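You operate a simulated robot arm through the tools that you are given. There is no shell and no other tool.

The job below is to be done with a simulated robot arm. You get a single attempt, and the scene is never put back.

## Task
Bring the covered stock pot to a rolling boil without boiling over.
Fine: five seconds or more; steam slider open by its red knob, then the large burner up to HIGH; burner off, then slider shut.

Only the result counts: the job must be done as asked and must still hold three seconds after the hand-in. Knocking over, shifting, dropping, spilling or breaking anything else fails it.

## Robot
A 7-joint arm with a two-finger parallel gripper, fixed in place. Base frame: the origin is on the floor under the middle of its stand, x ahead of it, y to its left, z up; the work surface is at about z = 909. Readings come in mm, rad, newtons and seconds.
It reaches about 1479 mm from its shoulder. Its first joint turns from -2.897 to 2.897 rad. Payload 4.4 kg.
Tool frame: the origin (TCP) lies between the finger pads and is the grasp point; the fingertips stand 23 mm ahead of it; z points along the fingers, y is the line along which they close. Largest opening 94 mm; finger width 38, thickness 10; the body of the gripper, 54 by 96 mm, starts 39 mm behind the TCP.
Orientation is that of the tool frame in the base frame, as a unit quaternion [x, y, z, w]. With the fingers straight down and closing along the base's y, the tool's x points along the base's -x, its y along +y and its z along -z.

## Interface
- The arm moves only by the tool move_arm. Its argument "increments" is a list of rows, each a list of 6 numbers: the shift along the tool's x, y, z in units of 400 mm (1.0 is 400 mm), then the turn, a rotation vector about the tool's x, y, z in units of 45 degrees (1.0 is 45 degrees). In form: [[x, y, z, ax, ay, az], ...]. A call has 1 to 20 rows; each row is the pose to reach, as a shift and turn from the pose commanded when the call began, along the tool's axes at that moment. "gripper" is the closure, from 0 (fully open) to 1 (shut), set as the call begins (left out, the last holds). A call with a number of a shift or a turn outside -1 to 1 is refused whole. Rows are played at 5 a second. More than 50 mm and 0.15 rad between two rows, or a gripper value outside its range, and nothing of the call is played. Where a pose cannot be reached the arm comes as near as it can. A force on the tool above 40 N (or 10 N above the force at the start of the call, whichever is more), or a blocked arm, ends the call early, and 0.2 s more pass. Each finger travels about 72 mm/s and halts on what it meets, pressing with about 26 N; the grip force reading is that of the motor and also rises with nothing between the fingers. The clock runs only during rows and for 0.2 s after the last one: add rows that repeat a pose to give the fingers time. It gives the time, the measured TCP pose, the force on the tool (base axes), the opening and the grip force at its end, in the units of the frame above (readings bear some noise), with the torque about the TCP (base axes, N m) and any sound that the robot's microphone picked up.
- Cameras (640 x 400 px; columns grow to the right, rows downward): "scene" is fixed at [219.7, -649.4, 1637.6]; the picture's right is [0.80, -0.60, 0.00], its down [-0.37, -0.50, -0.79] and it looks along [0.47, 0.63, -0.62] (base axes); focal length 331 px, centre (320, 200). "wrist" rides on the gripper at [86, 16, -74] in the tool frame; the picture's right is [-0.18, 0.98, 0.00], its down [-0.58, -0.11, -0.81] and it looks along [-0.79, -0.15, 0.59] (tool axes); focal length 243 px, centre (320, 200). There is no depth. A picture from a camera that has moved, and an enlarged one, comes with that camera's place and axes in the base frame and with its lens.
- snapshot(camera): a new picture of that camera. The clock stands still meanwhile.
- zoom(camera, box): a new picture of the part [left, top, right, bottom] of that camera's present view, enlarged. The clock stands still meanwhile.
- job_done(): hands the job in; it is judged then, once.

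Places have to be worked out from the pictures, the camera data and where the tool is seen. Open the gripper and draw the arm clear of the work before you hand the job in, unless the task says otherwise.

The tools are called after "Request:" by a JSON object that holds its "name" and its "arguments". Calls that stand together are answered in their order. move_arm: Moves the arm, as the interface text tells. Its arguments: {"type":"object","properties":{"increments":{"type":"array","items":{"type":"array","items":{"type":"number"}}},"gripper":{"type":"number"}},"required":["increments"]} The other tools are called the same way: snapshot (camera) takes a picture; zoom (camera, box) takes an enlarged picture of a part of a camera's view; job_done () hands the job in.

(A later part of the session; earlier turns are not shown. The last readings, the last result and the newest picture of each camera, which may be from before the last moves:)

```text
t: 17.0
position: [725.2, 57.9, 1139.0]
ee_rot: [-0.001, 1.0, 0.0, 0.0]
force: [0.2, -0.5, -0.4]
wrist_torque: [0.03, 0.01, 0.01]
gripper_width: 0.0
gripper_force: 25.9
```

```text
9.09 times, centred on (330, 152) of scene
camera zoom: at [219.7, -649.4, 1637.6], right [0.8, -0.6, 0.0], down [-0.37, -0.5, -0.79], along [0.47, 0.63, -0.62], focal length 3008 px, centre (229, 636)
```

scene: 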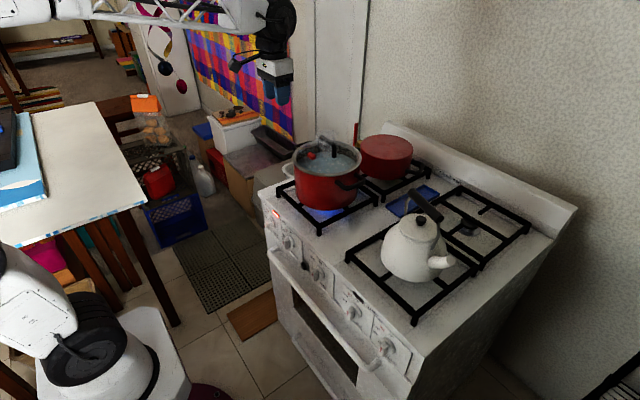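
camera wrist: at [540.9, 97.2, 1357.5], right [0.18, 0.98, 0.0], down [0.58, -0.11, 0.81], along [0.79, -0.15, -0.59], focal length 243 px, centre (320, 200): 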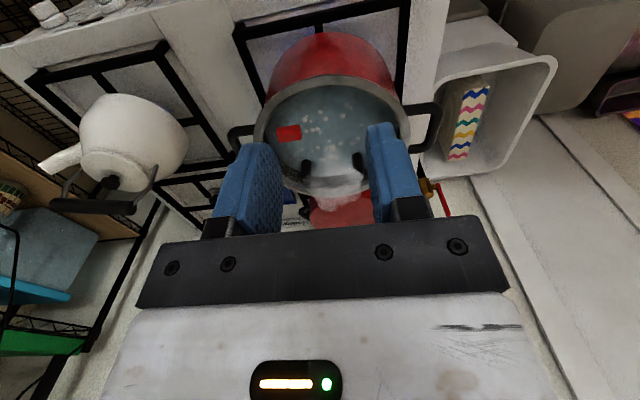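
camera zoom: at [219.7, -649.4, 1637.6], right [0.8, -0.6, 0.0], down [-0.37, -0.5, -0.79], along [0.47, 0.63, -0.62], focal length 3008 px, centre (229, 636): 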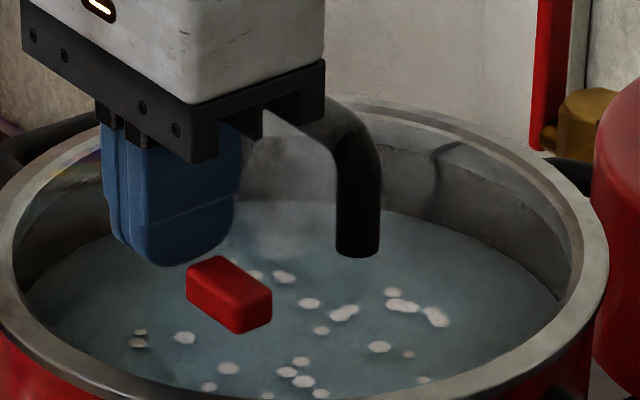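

The closed fingers are just on the +y side of the knob. I'll push 12 mm toward −y in small steps and read the force.

Request:
{"name": "move_arm", "arguments": {"increments": [[0, -0.01, 0, 0, 0, 0], [0, -0.02, 0, 0, 0, 0], [0, -0.03, 0, 0, 0, 0], [0, -0.03, 0, 0, 0, 0]]}}

Request:
{"name": "zoom", "arguments": {"camera": "scene", "box": [295, 130, 365, 174]}}

```text
t: 18.0
position: [724.1, 44.7, 1136.5]
ee_rot: [0.0, 1.0, 0.001, 0.0]
force: [-1.4, -0.4, 0.3]
wrist_torque: [0.0, 0.04, 0.0]
gripper_width: 0.0
gripper_force: 26.0
```

```text
9.09 times, centred on (330, 152) of scene
camera zoom: at [219.7, -649.4, 1637.6], right [0.8, -0.6, 0.0], down [-0.37, -0.5, -0.79], along [0.47, 0.63, -0.62], focal length 3008 px, centre (229, 636)
```

zoom: 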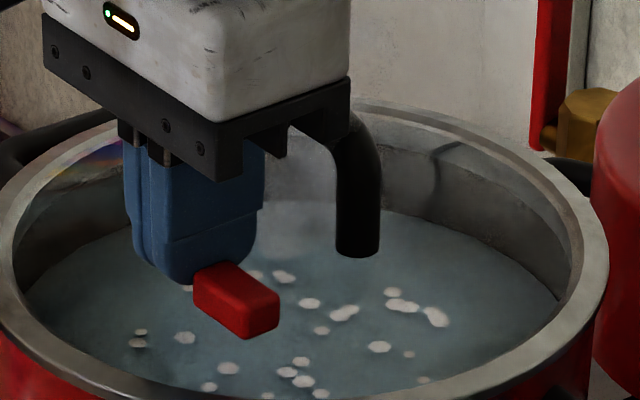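

The knob moved on by about 4 mm without resistance and the lid didn't move. I'll push another 6 mm.

Request:
{"name": "move_arm", "arguments": {"increments": [[0, -0.0075, 0, 0, 0, 0], [0, -0.015, 0, 0, 0, 0], [0, -0.015, 0, 0, 0, 0]]}}

Request:
{"name": "zoom", "arguments": {"camera": "scene", "box": [295, 130, 365, 174]}}

```text
t: 18.8
position: [724.9, 37.8, 1138.3]
ee_rot: [0.0, 1.0, -0.001, -0.001]
force: [1.6, 5.3, 1.3]
wrist_torque: [0.09, 0.03, 0.03]
gripper_width: 0.0
gripper_force: 26.4
```

```text
9.09 times, centred on (330, 152) of scene
camera zoom: at [219.7, -649.4, 1637.6], right [0.8, -0.6, 0.0], down [-0.37, -0.5, -0.79], along [0.47, 0.63, -0.62], focal length 3008 px, centre (229, 636)
```

zoom: 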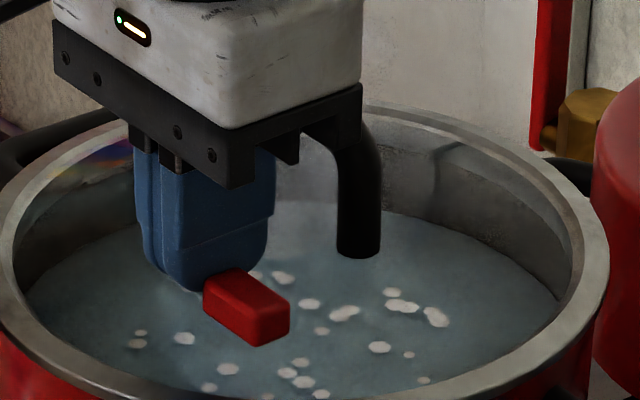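

The push now reads 5 N with the knob at about y = 16, roughly 55 mm of travel, so it is at its open stop. I'll back the fingers off, rise, and retreat toward the robot at the left front of the stove.

Request:
{"name": "move_arm", "arguments": {"increments": [[0, 0.02, 0, 0, 0, 0], [0, 0.02, -0.1, 0, 0, 0], [0, 0.02, -0.2, 0, 0, 0], [0.02, 0.02, -0.3, 0, 0, 0], [0.1, 0.05, -0.36, 0, 0, 0], [0.2, 0.09, -0.38, 0, 0, 0], [0.3, 0.13, -0.38, 0, 0, 0], [0.4, 0.17, -0.38, 0, 0, 0], [0.5, 0.21, -0.38, 0, 0, 0], [0.6, 0.25, -0.38, 0, 0, 0], [0.7, 0.275, -0.38, 0, 0, 0], [0.7, 0.275, -0.38, 0, 0, 0]], "gripper": 1.0}}

Request:
{"name": "snapshot", "arguments": {"camera": "scene"}}

Request:
{"name": "snapshot", "arguments": {"camera": "wrist"}}

Request:
{"name": "zoom", "arguments": {"camera": "scene", "box": [295, 130, 365, 174]}}

```text
t: 21.4
position: [443.3, 147.6, 1288.7]
ee_rot: [0.0, 1.0, 0.0, 0.0]
force: [-0.2, 0.4, 0.6]
wrist_torque: [0.0, 0.05, 0.01]
gripper_width: 0.0
gripper_force: 26.6
```

```text
taken
```

scene: 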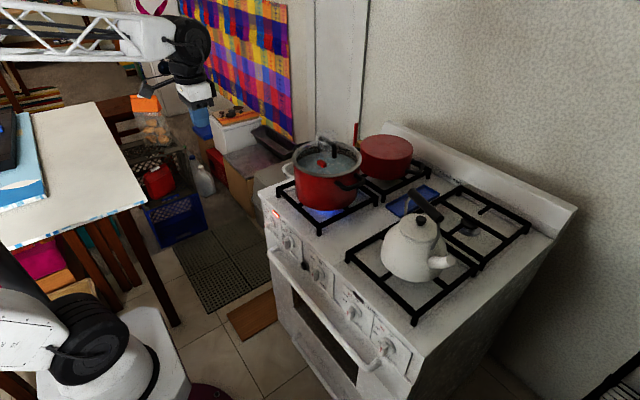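

```text
taken
camera wrist: at [356.6, 163.6, 1362.9], right [0.18, 0.98, 0.0], down [0.58, -0.11, 0.81], along [0.79, -0.15, -0.59], focal length 243 px, centre (320, 200)
```

wrist: 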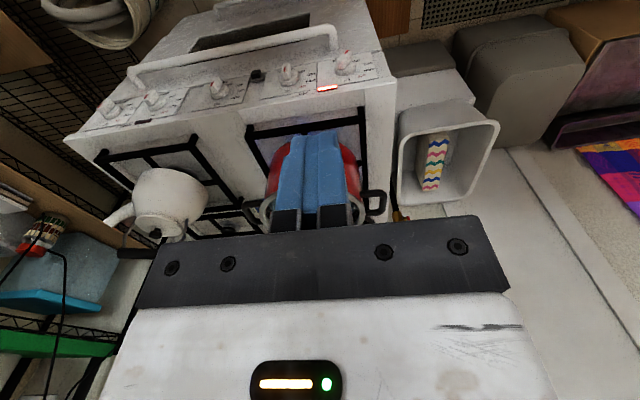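

```text
9.09 times, centred on (330, 152) of scene
camera zoom: at [219.7, -649.4, 1637.6], right [0.8, -0.6, 0.0], down [-0.37, -0.5, -0.79], along [0.47, 0.63, -0.62], focal length 3008 px, centre (229, 636)
```

zoom: 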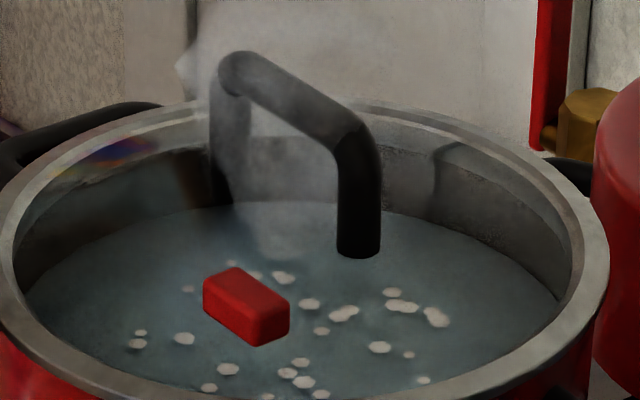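

The slider rests at its new place and the wrist camera now sees the control panel from above. I'll enlarge the LARGE knob (upper right in the upside-down picture).

Request:
{"name": "zoom", "arguments": {"camera": "wrist", "box": [270, 30, 400, 111]}}

Request:
{"name": "zoom", "arguments": {"camera": "wrist", "box": [315, 45, 385, 95]}}

Request:
{"name": "zoom", "arguments": {"camera": "wrist", "box": [90, 55, 270, 145]}}

```text
4.92 times, centred on (335, 70) of wrist
camera zoom: at [356.6, 163.6, 1362.9], right [0.18, 0.98, 0.0], down [0.58, -0.11, 0.81], along [0.79, -0.15, -0.59], focal length 1194 px, centre (246, 838)
```

zoom: 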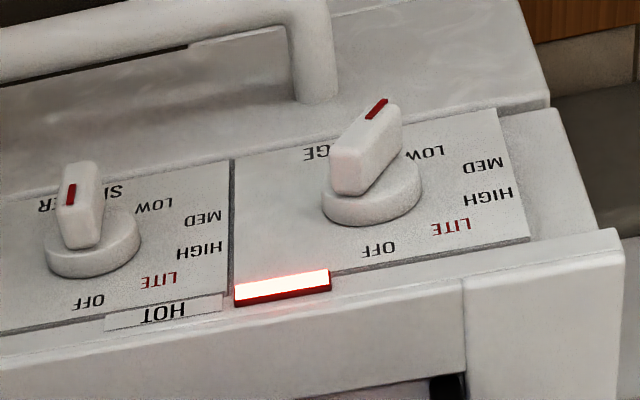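

```text
8.00 times, centred on (350, 70) of wrist
camera zoom: at [356.6, 163.6, 1362.9], right [0.18, 0.98, 0.0], down [0.58, -0.11, 0.81], along [0.79, -0.15, -0.59], focal length 1941 px, centre (80, 1240)
```

zoom: 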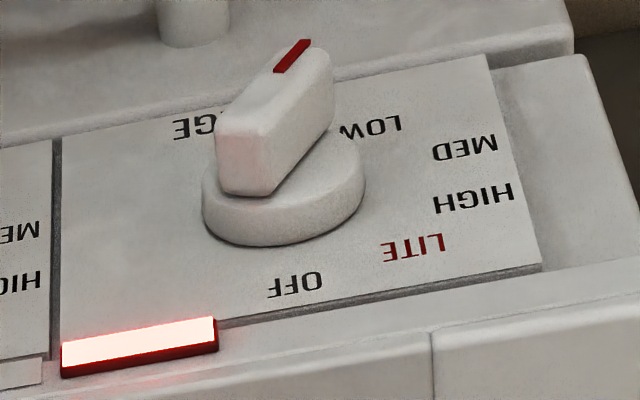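

```text
3.56 times, centred on (180, 100) of wrist
camera zoom: at [356.6, 163.6, 1362.9], right [0.18, 0.98, 0.0], down [0.58, -0.11, 0.81], along [0.79, -0.15, -0.59], focal length 863 px, centre (818, 556)
```

zoom: 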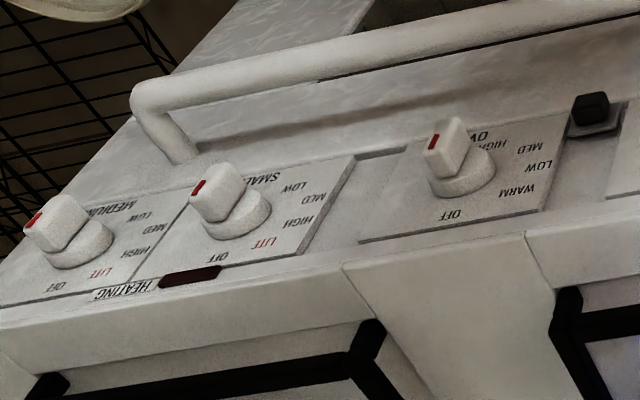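

The LARGE knob's axis is at about (y 170, z 834), with its disc face at x ≈ 610 and the grip bar's outer face at x ≈ 585. Labels sit at equal steps (OFF up, then LITE, HIGH, MED, LOW counter-clockwise, about 36° apart) and the bar points at LOW. I'll begin pitching the hand so its fingers point at the stove front.

Request:
{"name": "move_arm", "arguments": {"increments": [[-0.017, 0.01, 0.04, 0, -0.1667, 0], [-0.033, 0.02, 0.08, 0, -0.3333, 0], [-0.05, 0.03, 0.12, 0, -0.5, 0], [-0.067, 0.04, 0.16, 0, -0.6667, 0], [-0.083, 0.045, 0.2, 0, -0.8333, 0], [-0.1, 0.05, 0.225, 0, -1.0, 0], [-0.1, 0.05, 0.225, 0, -1.0, 0]], "gripper": 0.5}}

Request:
{"name": "snapshot", "arguments": {"camera": "scene"}}

```text
t: 23.0
position: [484.4, 168.2, 1198.4]
ee_rot: [0.0, 0.923, 0.0, 0.384]
force: [0.1, -0.2, -0.5]
wrist_torque: [0.03, -0.04, -0.02]
gripper_width: 47.1
gripper_force: 0.2
```

```text
taken
```

scene: 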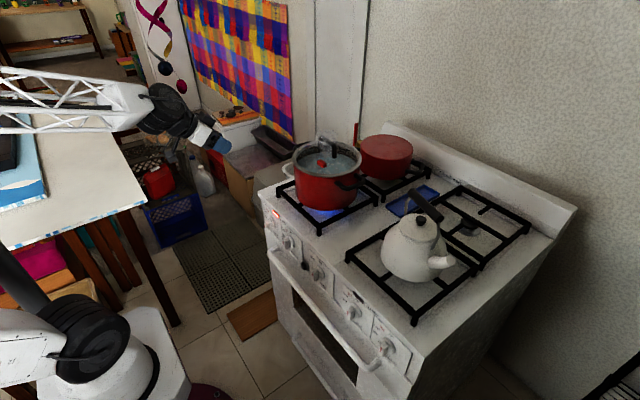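

The hand is at 45° as intended. I'll complete the pitch to horizontal while lowering to about z = 1050, staying at x ≈ 480, well in front of the stove.

Request:
{"name": "move_arm", "arguments": {"increments": [[0.045, 0, 0.043, 0, -0.1667, 0], [0.09, 0, 0.086, 0, -0.3333, 0], [0.136, 0, 0.129, 0, -0.5, 0], [0.181, 0, 0.172, 0, -0.6667, 0], [0.227, 0, 0.215, 0, -0.8333, 0], [0.272, 0, 0.258, 0, -1.0, 0], [0.272, 0, 0.258, 0, -1.0, 0]]}}

Request:
{"name": "snapshot", "arguments": {"camera": "scene"}}

Request:
{"name": "snapshot", "arguments": {"camera": "wrist"}}

```text
t: 24.6
position: [479.3, 169.5, 1050.6]
ee_rot: [0.0, 0.706, 0.001, 0.708]
force: [0.7, -0.5, 0.0]
wrist_torque: [0.0, -0.02, -0.04]
gripper_width: 46.9
gripper_force: 0.0
```

```text
taken
```

scene: 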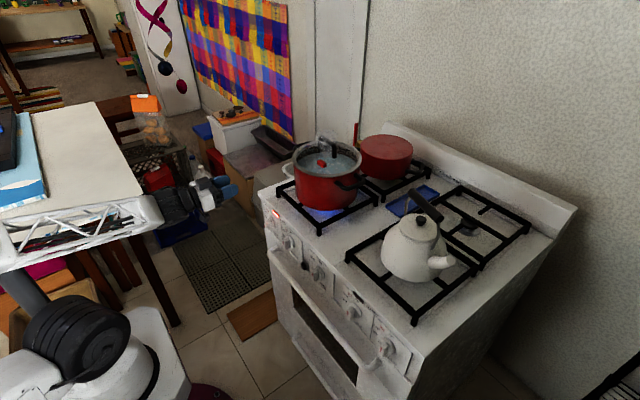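

```text
taken
camera wrist: at [404.9, 185.7, 963.7], right [0.0, 0.98, 0.18], down [-0.81, -0.11, 0.58], along [0.59, -0.15, 0.79], focal length 243 px, centre (320, 200)
```

wrist: 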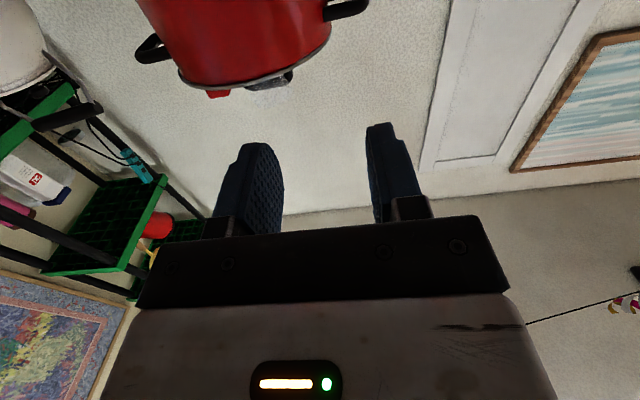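

The fingers now point straight at the stove. I'll check in free space how far the wrist can roll clockwise, since turning LOW→HIGH→OFF takes about 144°, while lowering to knob height at x ≈ 480.

Request:
{"name": "move_arm", "arguments": {"increments": [[0.09, 0, 0, 0, 0, 0.1667], [0.18, 0, 0, 0, 0, 0.3333], [0.27, 0, 0, 0, 0, 0.5], [0.36, 0, 0, 0, 0, 0.6667], [0.45, 0, 0, 0, 0, 0.8], [0.541, 0, 0, 0, 0, 0.8], [0.541, 0, 0, 0, 0, 0.8]]}}

Request:
{"name": "snapshot", "arguments": {"camera": "wrist"}}

Request:
{"name": "snapshot", "arguments": {"camera": "scene"}}

```text
t: 26.2
position: [420.2, 190.5, 925.7]
ee_rot: [0.219, 0.683, 0.191, 0.67]
force: [-1.1, -0.7, 0.1]
wrist_torque: [0.02, 0.01, 0.02]
gripper_width: 46.9
gripper_force: 0.1
out of reach, approached as far as the arm can: row 4, 5, 6, 7
```

```text
taken
camera wrist: at [346.7, 253.9, 864.6], right [0.04, 0.71, 0.7], down [-0.81, -0.39, 0.45], along [0.59, -0.58, 0.56], focal length 243 px, centre (320, 200)
```

wrist: 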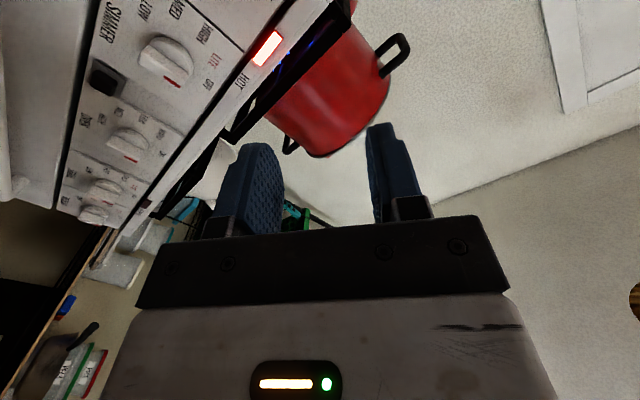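

```text
taken
```

scene: 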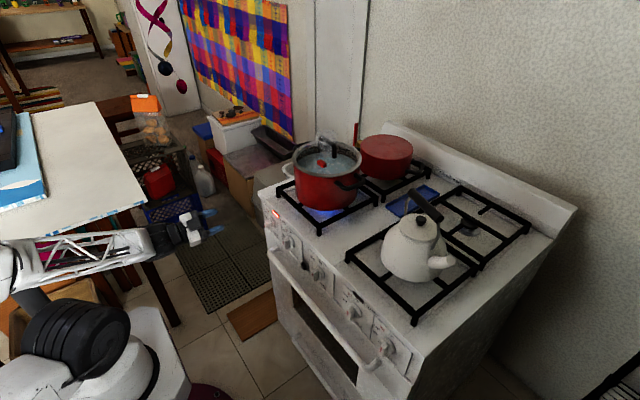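

The arm could not follow below z ≈ 925 at that close distance; it stopped at (420, 190, 926). I'll bring the target back up to z ≈ 926 and forward to x ≈ 545 (tips at 568, clear of the knobs) to see what it can reach there.

Request:
{"name": "move_arm", "arguments": {"increments": [[-0.09, 0.065, 0, 0, 0, 0], [-0.186, 0.135, 0, 0, 0, 0], [-0.186, 0.135, 0.08, 0, 0, 0], [-0.186, 0.135, 0.15, 0, 0, 0], [-0.186, 0.135, 0.15, 0, 0, 0], [-0.186, 0.135, 0.15, 0, 0, 0]]}}

Request:
{"name": "snapshot", "arguments": {"camera": "scene"}}

```text
t: 27.6
position: [485.5, 191.0, 1014.4]
ee_rot: [0.219, 0.683, 0.191, 0.67]
force: [-0.3, 0.6, 0.4]
wrist_torque: [0.01, -0.02, 0.02]
gripper_width: 46.9
gripper_force: 0.0
```

```text
taken
```

scene: 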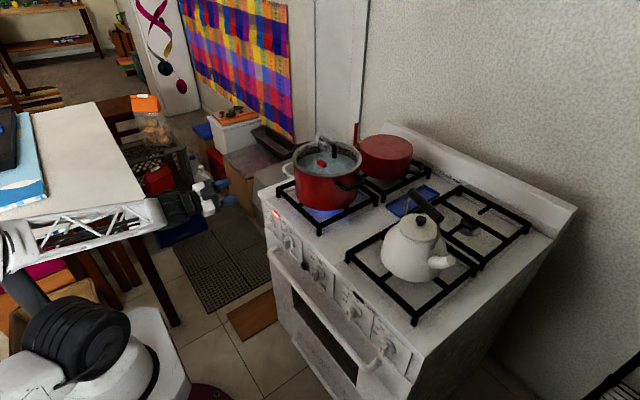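

The commanded pose restarts from where the arm actually is, and at (485, 191, 1014) all is fine. I'll go forward to x ≈ 545, y ≈ 170 first and then step down toward z ≈ 834.

Request:
{"name": "move_arm", "arguments": {"increments": [[-0.015, -0.0185, 0.076, 0, 0, 0], [-0.03, -0.037, 0.1515, 0, 0, 0], [0.0635, -0.0993, 0.155, 0, 0, 0], [0.157, -0.1616, 0.158, 0, 0, 0], [0.2505, -0.2239, 0.161, 0, 0, 0], [0.344, -0.2862, 0.165, 0, 0, 0], [0.344, -0.2862, 0.165, 0, 0, 0]]}}

Request:
{"name": "snapshot", "arguments": {"camera": "scene"}}

Request:
{"name": "snapshot", "arguments": {"camera": "wrist"}}

```text
t: 29.2
position: [484.2, 200.8, 970.5]
ee_rot: [0.22, 0.684, 0.188, 0.669]
force: [0.8, 1.0, -0.4]
wrist_torque: [0.01, 0.02, 0.04]
gripper_width: 47.2
gripper_force: 0.0
out of reach, approached as far as the arm can: row 2, 3, 4, 5, 6, 7
```

```text
taken
```

scene: 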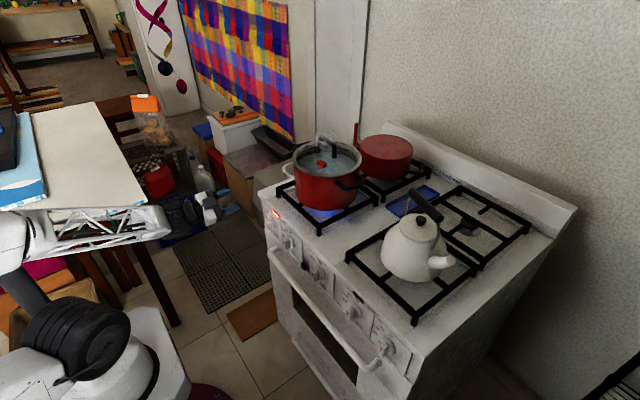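

```text
taken
camera wrist: at [410.5, 265.2, 908.8], right [0.05, 0.72, 0.7], down [-0.81, -0.38, 0.45], along [0.59, -0.58, 0.56], focal length 243 px, centre (320, 200)
```

wrist: 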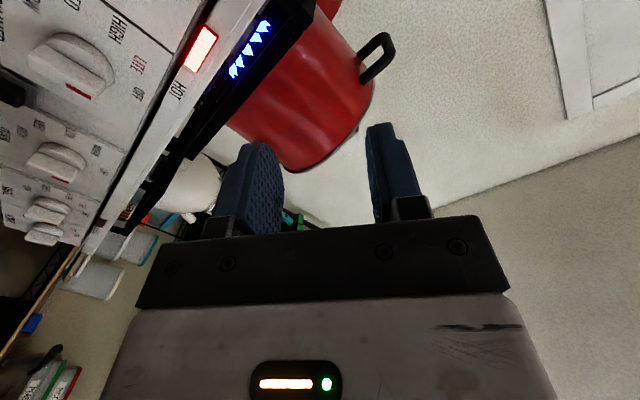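

The wrist roll seems to be what limits the reach. I'll undo the roll to level while moving to about (514, 170, 1010), then test whether the arm can come down in front of the knob without it.

Request:
{"name": "move_arm", "arguments": {"increments": [[-0.025, -0.001, 0.015, -0.0117, -0.0055, -0.149], [-0.05, -0.002, 0.03, -0.0235, -0.011, -0.298], [-0.076, -0.004, 0.045, -0.035, -0.0166, -0.447], [-0.101, -0.005, 0.06, -0.047, -0.022, -0.596], [-0.1265, -0.006, 0.0745, -0.0587, -0.0277, -0.745], [-0.1265, -0.006, 0.0745, -0.0587, -0.0277, -0.745]]}}

```text
t: 30.6
position: [514.8, 164.4, 1009.3]
ee_rot: [0.0, 0.705, 0.002, 0.709]
force: [0.0, 0.6, -0.3]
wrist_torque: [-0.02, -0.01, -0.02]
gripper_width: 46.8
gripper_force: 0.1
```

Level again at (515, 165, 1009). Now I'll step straight down with no roll to see how low it gets.

Request:
{"name": "move_arm", "arguments": {"increments": [[0.08, 0, 0.02, 0, 0, 0], [0.16, 0, 0.04, 0, 0, 0], [0.24, 0, 0.05, 0, 0, 0], [0.32, 0, 0.05, 0, 0, 0], [0.4, 0, 0.05, 0, 0, 0], [0.43, 0, 0.05, 0, 0, 0], [0.43, 0, 0.05, 0, 0, 0]]}}

Request:
{"name": "snapshot", "arguments": {"camera": "scene"}}

Request:
{"name": "snapshot", "arguments": {"camera": "wrist"}}

```text
t: 32.2
position: [534.8, 165.5, 837.9]
ee_rot: [0.002, 0.705, 0.002, 0.709]
force: [-0.4, 0.8, -0.4]
wrist_torque: [-0.02, -0.02, -0.02]
gripper_width: 46.9
gripper_force: 0.0
```

```text
taken
```

scene: 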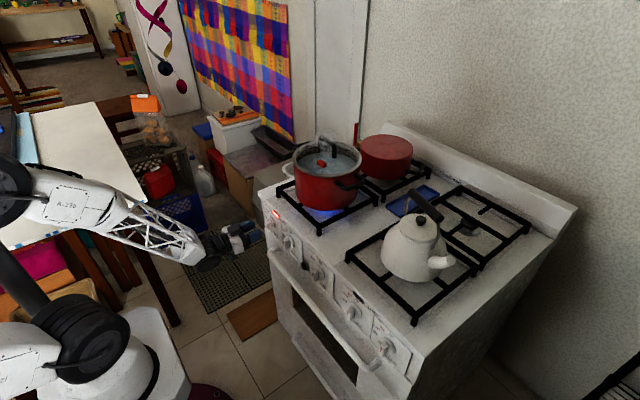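

```text
taken
camera wrist: at [461.0, 182.6, 750.3], right [0.0, 0.98, 0.19], down [-0.81, -0.11, 0.58], along [0.59, -0.15, 0.8], focal length 243 px, centre (320, 200)
```

wrist: 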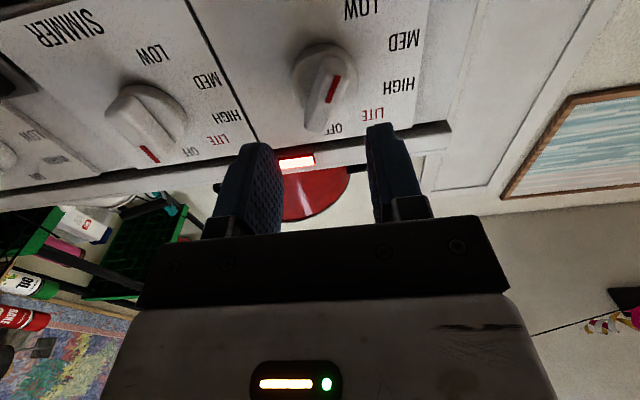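

Without roll the knob height is reachable: (535, 165, 838). The labels and pointer are clearly visible from below; I'll enlarge them to fix the knob centre and pointer angle.

Request:
{"name": "zoom", "arguments": {"camera": "wrist", "box": [250, 0, 450, 160]}}

Request:
{"name": "zoom", "arguments": {"camera": "wrist", "box": [70, 0, 300, 170]}}

Request:
{"name": "zoom", "arguments": {"camera": "scene", "box": [180, 200, 320, 290]}}

```text
2.50 times, centred on (350, 80) of wrist
camera zoom: at [461.0, 182.6, 750.3], right [0.0, 0.98, 0.19], down [-0.81, -0.11, 0.58], along [0.59, -0.15, 0.8], focal length 606 px, centre (245, 500)
```

zoom: 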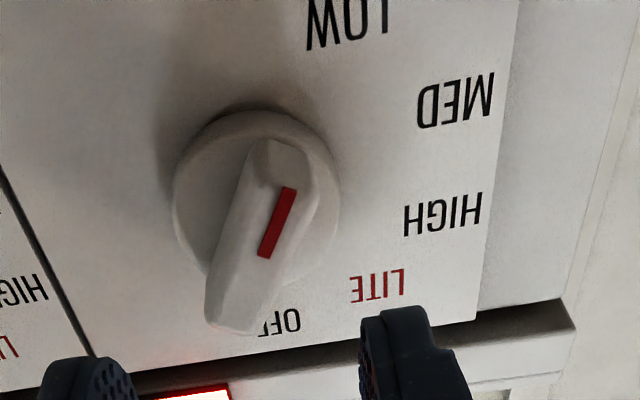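

```text
2.35 times, centred on (185, 85) of wrist
camera zoom: at [461.0, 182.6, 750.3], right [0.0, 0.98, 0.19], down [-0.81, -0.11, 0.58], along [0.59, -0.15, 0.8], focal length 571 px, centre (638, 471)
```

zoom: 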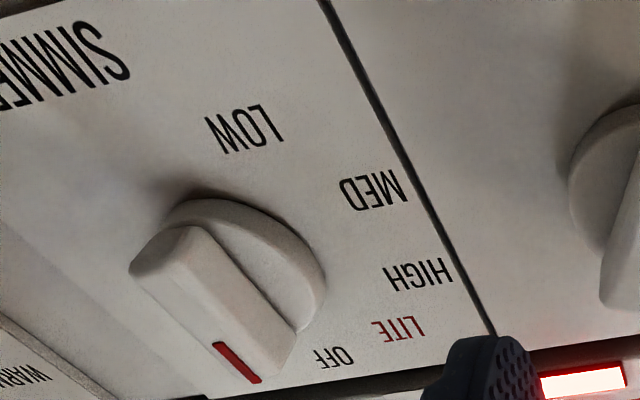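

```text
4.44 times, centred on (250, 245) of scene
camera zoom: at [219.7, -649.4, 1637.6], right [0.8, -0.6, 0.0], down [-0.37, -0.5, -0.79], along [0.47, 0.63, -0.62], focal length 1471 px, centre (631, 0)
```

zoom: 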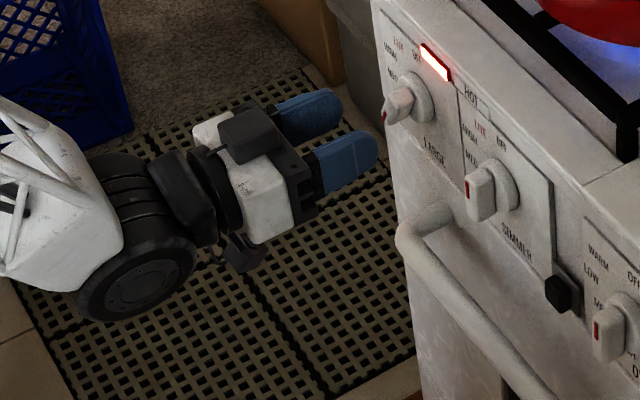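

The knob axis works out at about (y 170, z 831) with label spacing of 36° and the pointer at LOW (about 145° counter-clockwise from OFF). Rolling counter-clockwise should be free, so I'll line the fingers up with the bar by rolling −144° in steps, starting with −36° and centring on the axis.

Request:
{"name": "move_arm", "arguments": {"increments": [[0.005, 0.003, 0, 0, 0, -0.16], [0.01, 0.006, 0, 0, 0, -0.32], [0.015, 0.01, 0, 0, 0, -0.48], [0.015, 0.01, 0, 0, 0, -0.64], [0.015, 0.01, 0, 0, 0, -0.8], [0.015, 0.01, 0, 0, 0, -0.8]]}}

Request:
{"name": "move_arm", "arguments": {"increments": [[0, 0, 0, 0, 0, -0.16], [0, 0, 0, 0, 0, -0.32], [0, 0, 0, 0, 0, -0.48], [0, 0, 0, 0, 0, -0.64], [0, 0, 0, 0, 0, -0.8], [0, 0, 0, 0, 0, -0.8]]}}

```text
t: 33.6
position: [536.1, 169.8, 832.0]
ee_rot: [-0.217, 0.671, -0.217, 0.675]
force: [1.3, -0.7, 0.4]
wrist_torque: [-0.04, -0.02, -0.01]
gripper_width: 47.0
gripper_force: 0.1
```

```text
t: 35.0
position: [536.4, 170.0, 832.5]
ee_rot: [-0.414, 0.571, -0.414, 0.575]
force: [0.7, -0.2, -0.2]
wrist_torque: [-0.01, 0.02, -0.01]
gripper_width: 46.6
gripper_force: 0.1
```

Rolling this way is free, now at −72° with the TCP at (536, 170, 832). I'll continue two more steps to −144°.

Request:
{"name": "move_arm", "arguments": {"increments": [[0, 0, 0, 0, 0, -0.16], [0, 0, 0, 0, 0, -0.32], [0, 0, 0, 0, 0, -0.48], [0, 0, 0, 0, 0, -0.64], [0, 0, 0, 0, 0, -0.8], [0, 0, 0, 0, 0, -0.8]]}}

Request:
{"name": "move_arm", "arguments": {"increments": [[0, 0, 0, 0, 0, -0.16], [0, 0, 0, 0, 0, -0.32], [0, 0, 0, 0, 0, -0.48], [0, 0, 0, 0, 0, -0.64], [0, 0, 0, 0, 0, -0.8], [0, 0, 0, 0, 0, -0.8]]}}

Request:
{"name": "snapshot", "arguments": {"camera": "wrist"}}

Request:
{"name": "snapshot", "arguments": {"camera": "scene"}}

```text
t: 36.4
position: [536.2, 169.7, 833.4]
ee_rot: [0.57, -0.415, 0.572, -0.419]
force: [0.1, -0.5, -0.3]
wrist_torque: [-0.02, 0.03, -0.02]
gripper_width: 47.0
gripper_force: 0.1
```

```text
t: 37.8
position: [536.1, 170.8, 832.5]
ee_rot: [0.671, -0.217, 0.674, -0.221]
force: [0.2, 0.3, -0.2]
wrist_torque: [0.01, 0.0, -0.02]
gripper_width: 46.9
gripper_force: 0.0
```

```text
taken
camera wrist: at [461.6, 105.6, 891.8], right [0.01, -0.68, -0.73], down [-0.81, 0.43, -0.41], along [0.59, 0.59, -0.55], focal length 243 px, centre (320, 200)
```

wrist: 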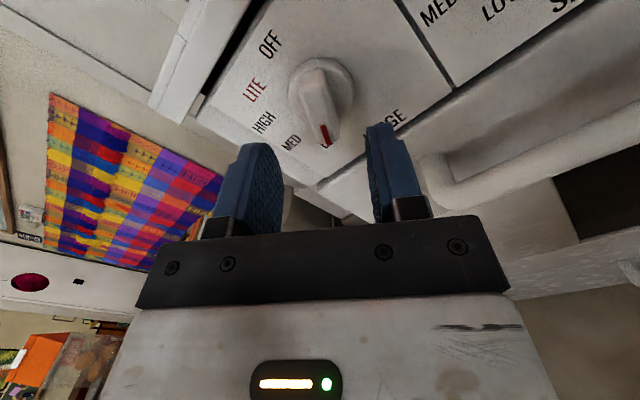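

```text
taken
```

scene: 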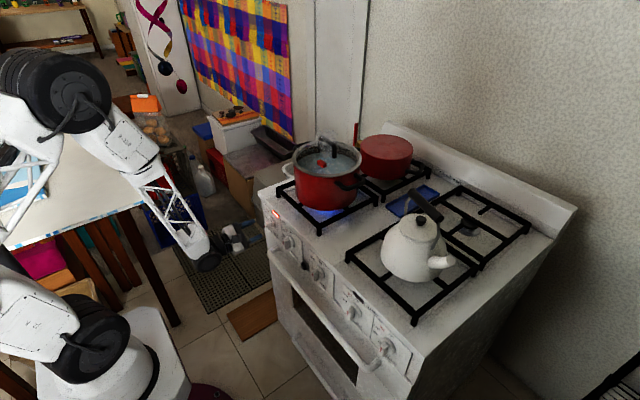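

The roll of −144° is reached. I'll enlarge the knob from this side to check bar alignment and also recheck the lid slider.

Request:
{"name": "zoom", "arguments": {"camera": "wrist", "box": [240, 20, 420, 180]}}

Request:
{"name": "zoom", "arguments": {"camera": "scene", "box": [280, 125, 380, 190]}}

```text
2.50 times, centred on (330, 100) of wrist
camera zoom: at [461.6, 105.6, 891.8], right [0.01, -0.68, -0.73], down [-0.81, 0.43, -0.41], along [0.59, 0.59, -0.55], focal length 606 px, centre (295, 450)
```

zoom: 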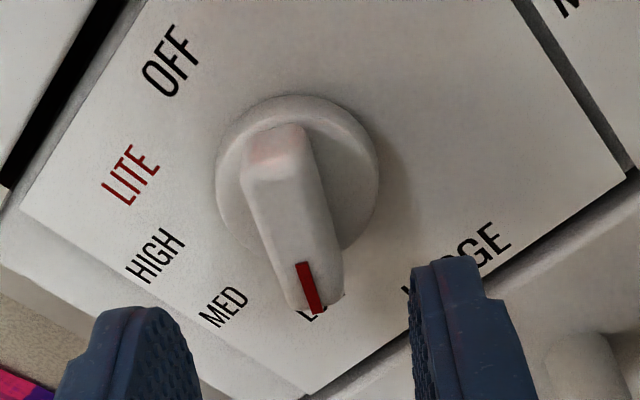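

```text
6.15 times, centred on (330, 158) of scene
camera zoom: at [219.7, -649.4, 1637.6], right [0.8, -0.6, 0.0], down [-0.37, -0.5, -0.79], along [0.47, 0.63, -0.62], focal length 2036 px, centre (258, 462)
```

zoom: 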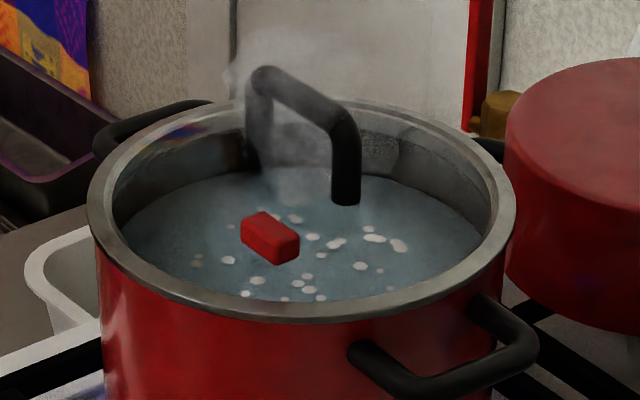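

From here the bar lies at about 148° and its centre is at (169.5, 831.5), matching LOW. I'll add 4° of roll and advance 43 mm so the open fingers straddle the bar.

Request:
{"name": "move_arm", "arguments": {"increments": [[0, 0, 0.03, 0, 0, -0.045], [0, 0, 0.06, 0, 0, -0.09], [0, 0, 0.09, 0, 0, -0.09], [0, 0, 0.1075, 0, 0, -0.09], [0, 0, 0.1075, 0, 0, -0.09]]}}

Request:
{"name": "snapshot", "arguments": {"camera": "wrist"}}

Request:
{"name": "zoom", "arguments": {"camera": "scene", "box": [220, 195, 320, 260]}}

```text
t: 39.0
position: [579.2, 169.2, 833.0]
ee_rot: [0.678, -0.195, 0.681, -0.197]
force: [0.1, 0.8, 0.7]
wrist_torque: [-0.01, 0.03, 0.01]
gripper_width: 47.1
gripper_force: 0.1
```

```text
taken
camera wrist: at [504.1, 109.6, 897.3], right [0.01, -0.73, -0.68], down [-0.81, 0.4, -0.44], along [0.59, 0.55, -0.59], focal length 243 px, centre (320, 200)
```

wrist: 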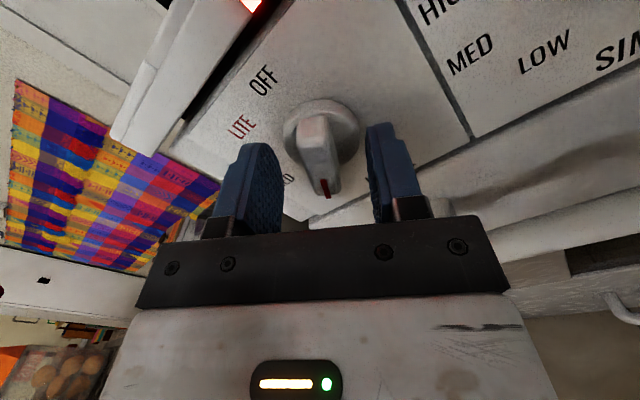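

```text
6.15 times, centred on (270, 228) of scene
camera zoom: at [219.7, -649.4, 1637.6], right [0.8, -0.6, 0.0], down [-0.37, -0.5, -0.79], along [0.47, 0.63, -0.62], focal length 2036 px, centre (628, 31)
```

zoom: 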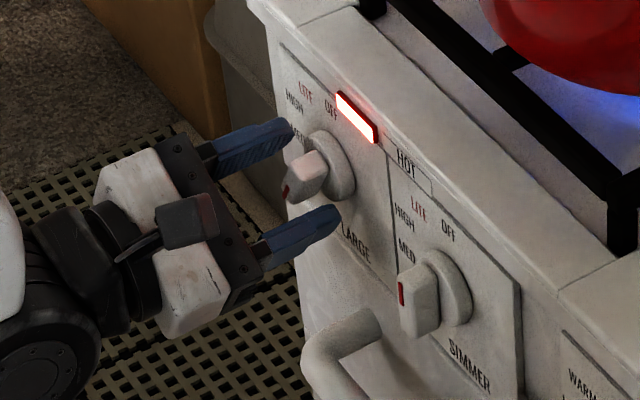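

The bar sits centred between the pads. I'll close on it and read the force.

Request:
{"name": "move_arm", "arguments": {"increments": [[0, 0, 0, 0, 0, 0], [0, 0, 0, 0, 0, 0], [0, 0, 0, 0, 0, 0], [0, 0, 0, 0, 0, 0]], "gripper": 1.0}}

Request:
{"name": "snapshot", "arguments": {"camera": "wrist"}}

```text
t: 40.0
position: [579.4, 170.3, 833.9]
ee_rot: [0.678, -0.195, 0.681, -0.197]
force: [4.5, -7.0, -8.9]
wrist_torque: [-0.03, 0.28, -0.5]
gripper_width: 16.0
gripper_force: 44.9
```

```text
taken
camera wrist: at [504.0, 109.5, 897.1], right [0.01, -0.73, -0.68], down [-0.81, 0.4, -0.44], along [0.59, 0.55, -0.59], focal length 243 px, centre (320, 200)
```

wrist: 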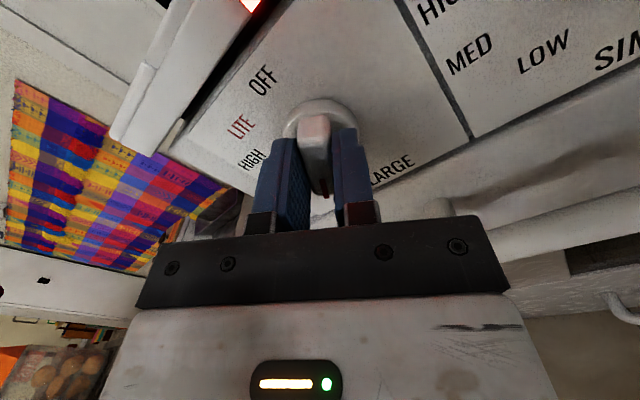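

Gripped at 16 mm with about 10 N of side load along the tool's +y, so I'm some 2–3 mm off centre. I'll shift 2.5 mm along tool +y to relieve it before turning.

Request:
{"name": "move_arm", "arguments": {"increments": [[0, 0.003, 0, 0, 0, 0], [0, 0.006, 0, 0, 0, 0], [0, 0.006, 0, 0, 0, 0]]}}

```text
t: 40.6
position: [579.4, 169.3, 833.8]
ee_rot: [0.677, -0.193, 0.681, -0.2]
force: [-11.6, 5.9, 9.9]
wrist_torque: [-0.01, 0.01, -0.69]
gripper_width: 16.1
gripper_force: 45.3
stopped in row 2: the force on the tool passed its limit at 42 N (the readings are from after the stop); the commanded pose is now the measured one
```

A stiffer contact than expected: the load flipped to −10 N, so the centre lies about halfway. I'll back off 1 mm.

Request:
{"name": "move_arm", "arguments": {"increments": [[0, -0.0012, 0, 0, 0, 0], [0, -0.0025, 0, 0, 0, 0], [0, -0.0025, 0, 0, 0, 0]]}}

```text
t: 41.4
position: [580.2, 169.4, 832.7]
ee_rot: [0.677, -0.193, 0.682, -0.198]
force: [-12.3, -21.9, 12.9]
wrist_torque: [-0.02, 0.07, -0.98]
gripper_width: 15.8
gripper_force: 45.0
```

Setting the command from a noisy reading left loads of about 20 N. I'll open the fingers a little to release the stress, then check where I am.

Request:
{"name": "move_arm", "arguments": {"increments": [[0, 0, 0, 0, 0, 0], [0, 0, 0, 0, 0, 0], [0, 0, 0, 0, 0, 0]], "gripper": 0.65}}

Request:
{"name": "zoom", "arguments": {"camera": "wrist", "box": [220, 70, 420, 230]}}

```text
t: 42.2
position: [579.6, 169.5, 833.8]
ee_rot: [0.677, -0.195, 0.681, -0.198]
force: [-0.1, -0.6, 0.8]
wrist_torque: [-0.01, 0.01, 0.03]
gripper_width: 32.9
gripper_force: 0.1
```

```text
2.50 times, centred on (320, 150) of wrist
camera zoom: at [504.5, 110.0, 896.7], right [0.01, -0.73, -0.68], down [-0.81, 0.4, -0.44], along [0.59, 0.55, -0.59], focal length 606 px, centre (320, 325)
```

zoom: 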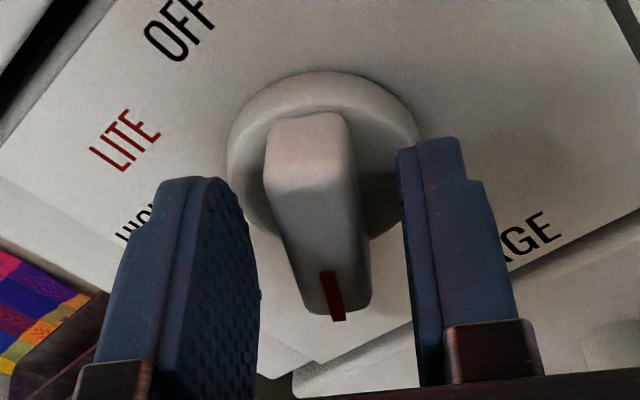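

The stress is gone and the pointer is still at LOW. I'll trim the centring (tool x −1.4 mm, y +0.6 mm) with the fingers loose, then close again.

Request:
{"name": "move_arm", "arguments": {"increments": [[-0.0035, 0.0015, 0, 0, 0, 0], [-0.0035, 0.0015, 0, 0, 0, 0]]}}

Request:
{"name": "move_arm", "arguments": {"increments": [[0, 0, 0, 0, 0, 0], [0, 0, 0, 0, 0, 0], [0, 0, 0, 0, 0, 0]], "gripper": 1.0}}

```text
t: 42.8
position: [580.8, 170.5, 831.4]
ee_rot: [0.677, -0.193, 0.682, -0.197]
force: [0.3, -0.2, 0.0]
wrist_torque: [0.0, 0.03, -0.01]
gripper_width: 32.8
gripper_force: 0.1
```

```text
t: 43.6
position: [580.3, 170.3, 832.3]
ee_rot: [0.677, -0.193, 0.681, -0.199]
force: [4.2, -6.7, -2.5]
wrist_torque: [-0.01, 0.32, -0.76]
gripper_width: 16.2
gripper_force: 45.1
```

The grip is good with under 8 N of load. Now I'll turn the knob clockwise by the first 37° (toward MED/HIGH).

Request:
{"name": "move_arm", "arguments": {"increments": [[0, 0, 0, 0, 0, 0.137], [0, 0, 0, 0, 0, 0.274], [0, 0, 0, 0, 0, 0.411], [0, 0, 0, 0, 0, 0.548], [0, 0, 0, 0, 0, 0.685], [0, 0, 0, 0, 0, 0.822]]}}

Request:
{"name": "zoom", "arguments": {"camera": "scene", "box": [220, 195, 320, 260]}}

Request:
{"name": "snapshot", "arguments": {"camera": "wrist"}}

```text
t: 45.0
position: [579.0, 170.0, 831.4]
ee_rot: [0.581, -0.399, 0.583, -0.405]
force: [27.0, 10.8, -21.5]
wrist_torque: [0.01, 1.0, -0.07]
gripper_width: 16.1
gripper_force: 45.3
```

```text
6.15 times, centred on (270, 228) of scene
camera zoom: at [219.7, -649.4, 1637.6], right [0.8, -0.6, 0.0], down [-0.37, -0.5, -0.79], along [0.47, 0.63, -0.62], focal length 2036 px, centre (628, 31)
```

zoom: 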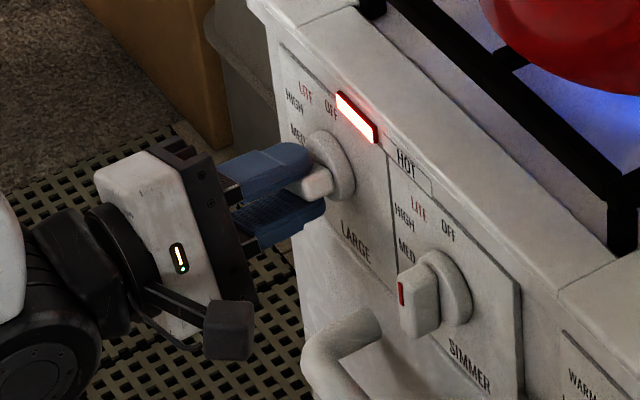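

```text
taken
camera wrist: at [504.8, 83.5, 846.3], right [0.01, -0.17, -0.98], down [-0.81, 0.58, -0.11], along [0.59, 0.8, -0.14], focal length 243 px, centre (320, 200)
```

wrist: 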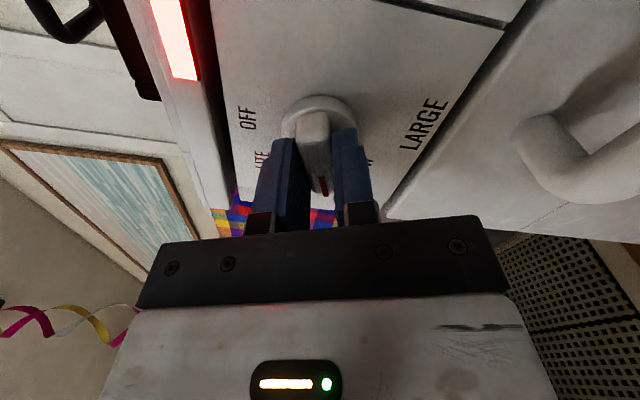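

The knob turned with the hand to MED and the flame grew, but the load rose to about 35 N. I'll loosen and re-grip to shed that before going on.

Request:
{"name": "move_arm", "arguments": {"increments": [[0, 0, 0, 0, 0, 0], [0, 0, 0, 0, 0, 0]], "gripper": 0.7}}

Request:
{"name": "zoom", "arguments": {"camera": "wrist", "box": [220, 70, 420, 230]}}

Request:
{"name": "zoom", "arguments": {"camera": "scene", "box": [280, 125, 380, 190]}}

```text
t: 45.6
position: [579.0, 169.1, 831.3]
ee_rot: [0.581, -0.399, 0.583, -0.405]
force: [0.8, -0.1, 0.1]
wrist_torque: [0.05, 0.0, -0.04]
gripper_width: 28.1
gripper_force: 0.0
```

```text
2.50 times, centred on (320, 150) of wrist
camera zoom: at [504.4, 83.1, 846.7], right [0.01, -0.18, -0.98], down [-0.81, 0.58, -0.11], along [0.59, 0.8, -0.14], focal length 606 px, centre (320, 325)
```

zoom: 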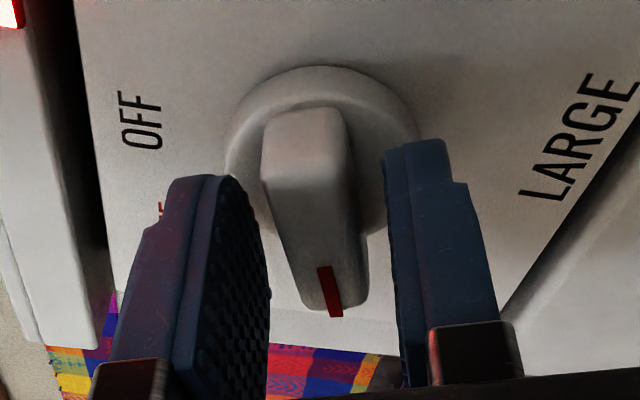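

```text
6.15 times, centred on (330, 158) of scene
camera zoom: at [219.7, -649.4, 1637.6], right [0.8, -0.6, 0.0], down [-0.37, -0.5, -0.79], along [0.47, 0.63, -0.62], focal length 2036 px, centre (258, 462)
```

zoom: 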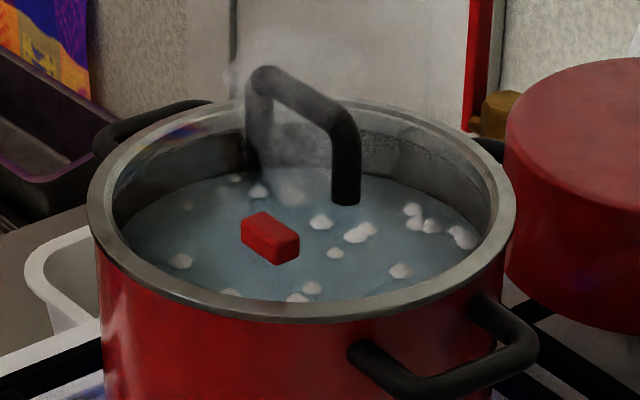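

Bubbles have grown with the burner at MED and the bar is still between the pads. I'll close again and turn the next 37° to HIGH.

Request:
{"name": "move_arm", "arguments": {"increments": [[0, 0, 0, 0, 0, 0], [0, 0, 0, 0, 0, 0]], "gripper": 1.0}}

Request:
{"name": "move_arm", "arguments": {"increments": [[0, 0, 0, 0, 0, 0.137], [0, 0, 0, 0, 0, 0.274], [0, 0, 0, 0, 0, 0.411], [0, 0, 0, 0, 0, 0.548], [0, 0, 0, 0, 0, 0.685], [0, 0, 0, 0, 0, 0.822]]}}

Request:
{"name": "snapshot", "arguments": {"camera": "wrist"}}

Request:
{"name": "zoom", "arguments": {"camera": "scene", "box": [220, 195, 320, 260]}}

Request:
{"name": "zoom", "arguments": {"camera": "scene", "box": [280, 125, 380, 190]}}

```text
t: 46.2
position: [578.6, 170.2, 832.0]
ee_rot: [0.581, -0.398, 0.584, -0.404]
force: [0.1, -1.1, 0.1]
wrist_torque: [0.03, 0.7, -0.24]
gripper_width: 16.0
gripper_force: 44.6
```

```text
t: 47.6
position: [579.7, 169.9, 831.7]
ee_rot: [-0.424, 0.563, -0.423, 0.569]
force: [-9.6, -5.7, -2.0]
wrist_torque: [-0.02, 0.33, 0.56]
gripper_width: 15.9
gripper_force: 45.2
```

```text
taken
camera wrist: at [505.0, 91.3, 791.2], right [0.0, 0.45, -0.89], down [-0.81, 0.52, 0.26], along [0.58, 0.72, 0.37], focal length 243 px, centre (320, 200)
```

wrist: 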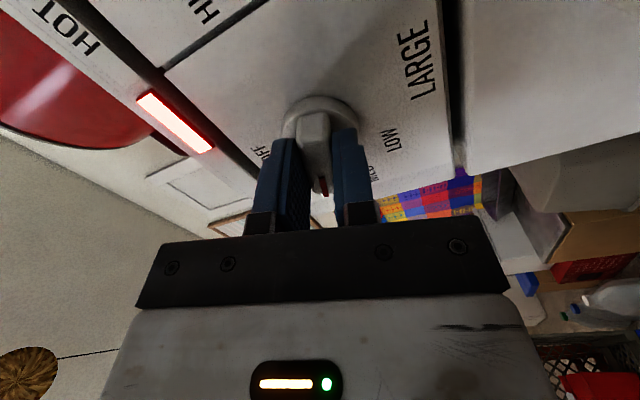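

```text
6.15 times, centred on (270, 228) of scene
camera zoom: at [219.7, -649.4, 1637.6], right [0.8, -0.6, 0.0], down [-0.37, -0.5, -0.79], along [0.47, 0.63, -0.62], focal length 2036 px, centre (628, 31)
```

zoom: 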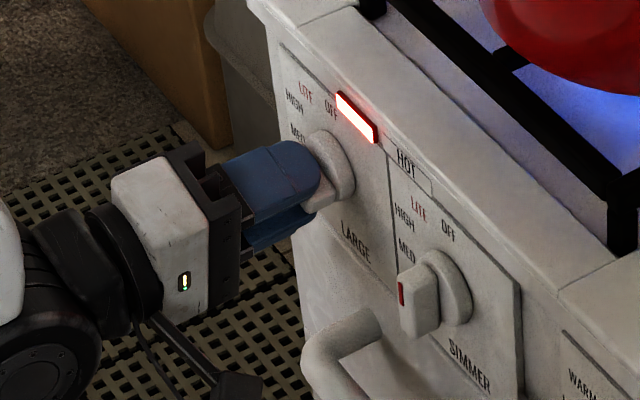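

```text
6.15 times, centred on (330, 158) of scene
camera zoom: at [219.7, -649.4, 1637.6], right [0.8, -0.6, 0.0], down [-0.37, -0.5, -0.79], along [0.47, 0.63, -0.62], focal length 2036 px, centre (258, 462)
```

zoom: 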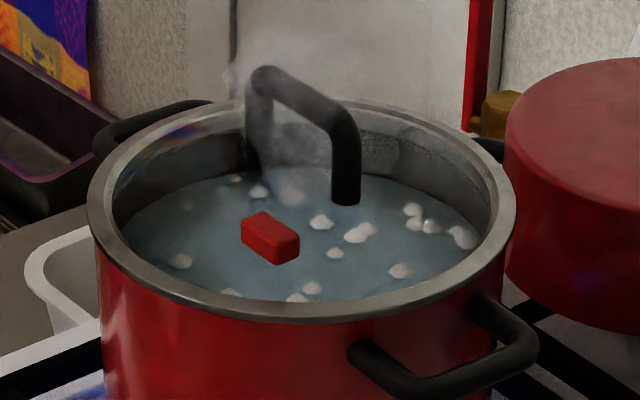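

The hand has turned 74° in all, so the pointer should be at HIGH. I'll loosen the fingers for a second and check the pointer against its label, and the pot.

Request:
{"name": "move_arm", "arguments": {"increments": [[0, 0, 0, 0, 0, 0], [0, 0, 0, 0, 0, 0], [0, 0, 0, 0, 0, 0], [0, 0, 0, 0, 0, 0]], "gripper": 0.6}}

Request:
{"name": "zoom", "arguments": {"camera": "wrist", "box": [220, 70, 420, 230]}}

Request:
{"name": "zoom", "arguments": {"camera": "scene", "box": [280, 125, 380, 190]}}

Request:
{"name": "zoom", "arguments": {"camera": "scene", "box": [255, 195, 345, 255]}}

```text
t: 48.6
position: [579.5, 169.6, 833.4]
ee_rot: [-0.424, 0.562, -0.425, 0.569]
force: [0.0, 0.5, 0.4]
wrist_torque: [0.0, 0.0, -0.02]
gripper_width: 37.7
gripper_force: 0.1
```

```text
2.50 times, centred on (320, 150) of wrist
camera zoom: at [505.1, 91.3, 791.5], right [0.0, 0.45, -0.89], down [-0.81, 0.52, 0.26], along [0.58, 0.72, 0.37], focal length 606 px, centre (320, 325)
```

zoom: 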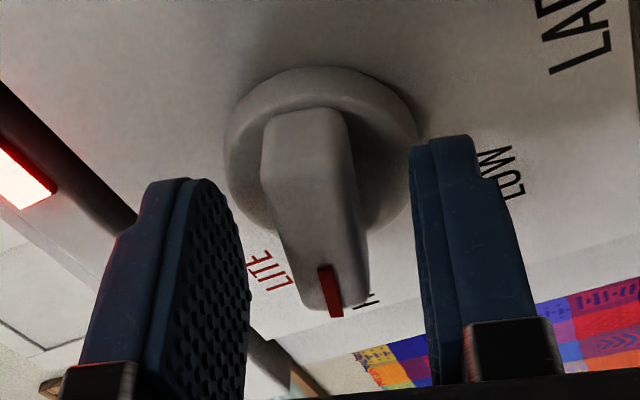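

```text
6.15 times, centred on (330, 158) of scene
camera zoom: at [219.7, -649.4, 1637.6], right [0.8, -0.6, 0.0], down [-0.37, -0.5, -0.79], along [0.47, 0.63, -0.62], focal length 2036 px, centre (258, 462)
```

zoom: 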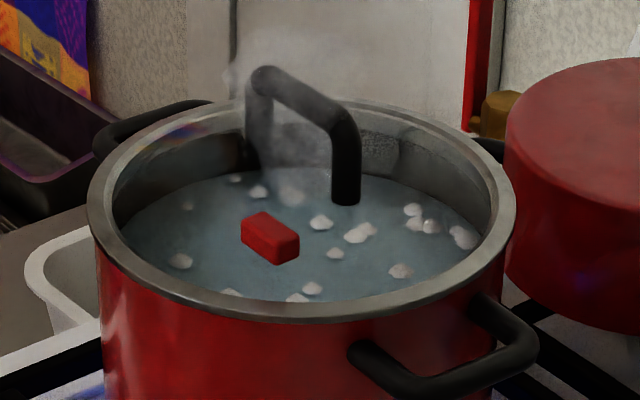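

```text
6.67 times, centred on (300, 225) of scene
camera zoom: at [219.7, -649.4, 1637.6], right [0.8, -0.6, 0.0], down [-0.37, -0.5, -0.79], along [0.47, 0.63, -0.62], focal length 2206 px, centre (453, 33)
```

zoom: 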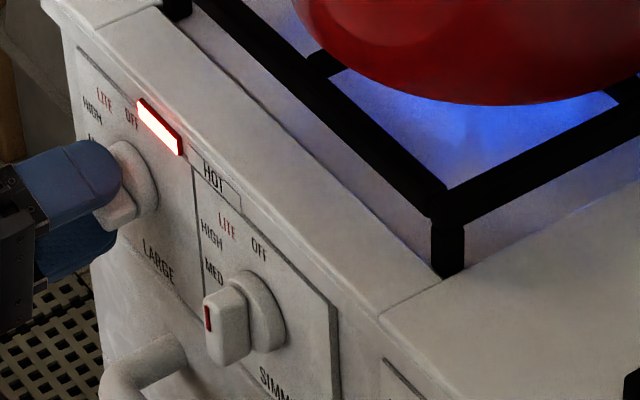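

The pointer measures about 73°, right at HIGH, and the flame is bigger; the pot is not yet rolling. I'll wait two seconds and look again.

Request:
{"name": "move_arm", "arguments": {"increments": [[0, 0, 0, 0, 0, 0], [0, 0, 0, 0, 0, 0], [0, 0, 0, 0, 0, 0], [0, 0, 0, 0, 0, 0], [0, 0, 0, 0, 0, 0], [0, 0, 0, 0, 0, 0], [0, 0, 0, 0, 0, 0], [0, 0, 0, 0, 0, 0], [0, 0, 0, 0, 0, 0]]}}

Request:
{"name": "zoom", "arguments": {"camera": "scene", "box": [270, 100, 390, 190]}}

```text
t: 50.6
position: [579.7, 169.7, 832.0]
ee_rot: [-0.425, 0.562, -0.425, 0.568]
force: [-0.1, 0.4, -0.1]
wrist_torque: [0.03, -0.02, -0.03]
gripper_width: 37.5
gripper_force: 0.0
```

```text
4.44 times, centred on (330, 145) of scene
camera zoom: at [219.7, -649.4, 1637.6], right [0.8, -0.6, 0.0], down [-0.37, -0.5, -0.79], along [0.47, 0.63, -0.62], focal length 1471 px, centre (276, 444)
```

zoom: 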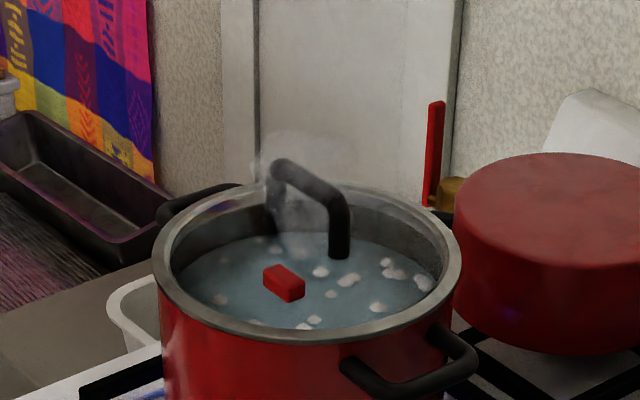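

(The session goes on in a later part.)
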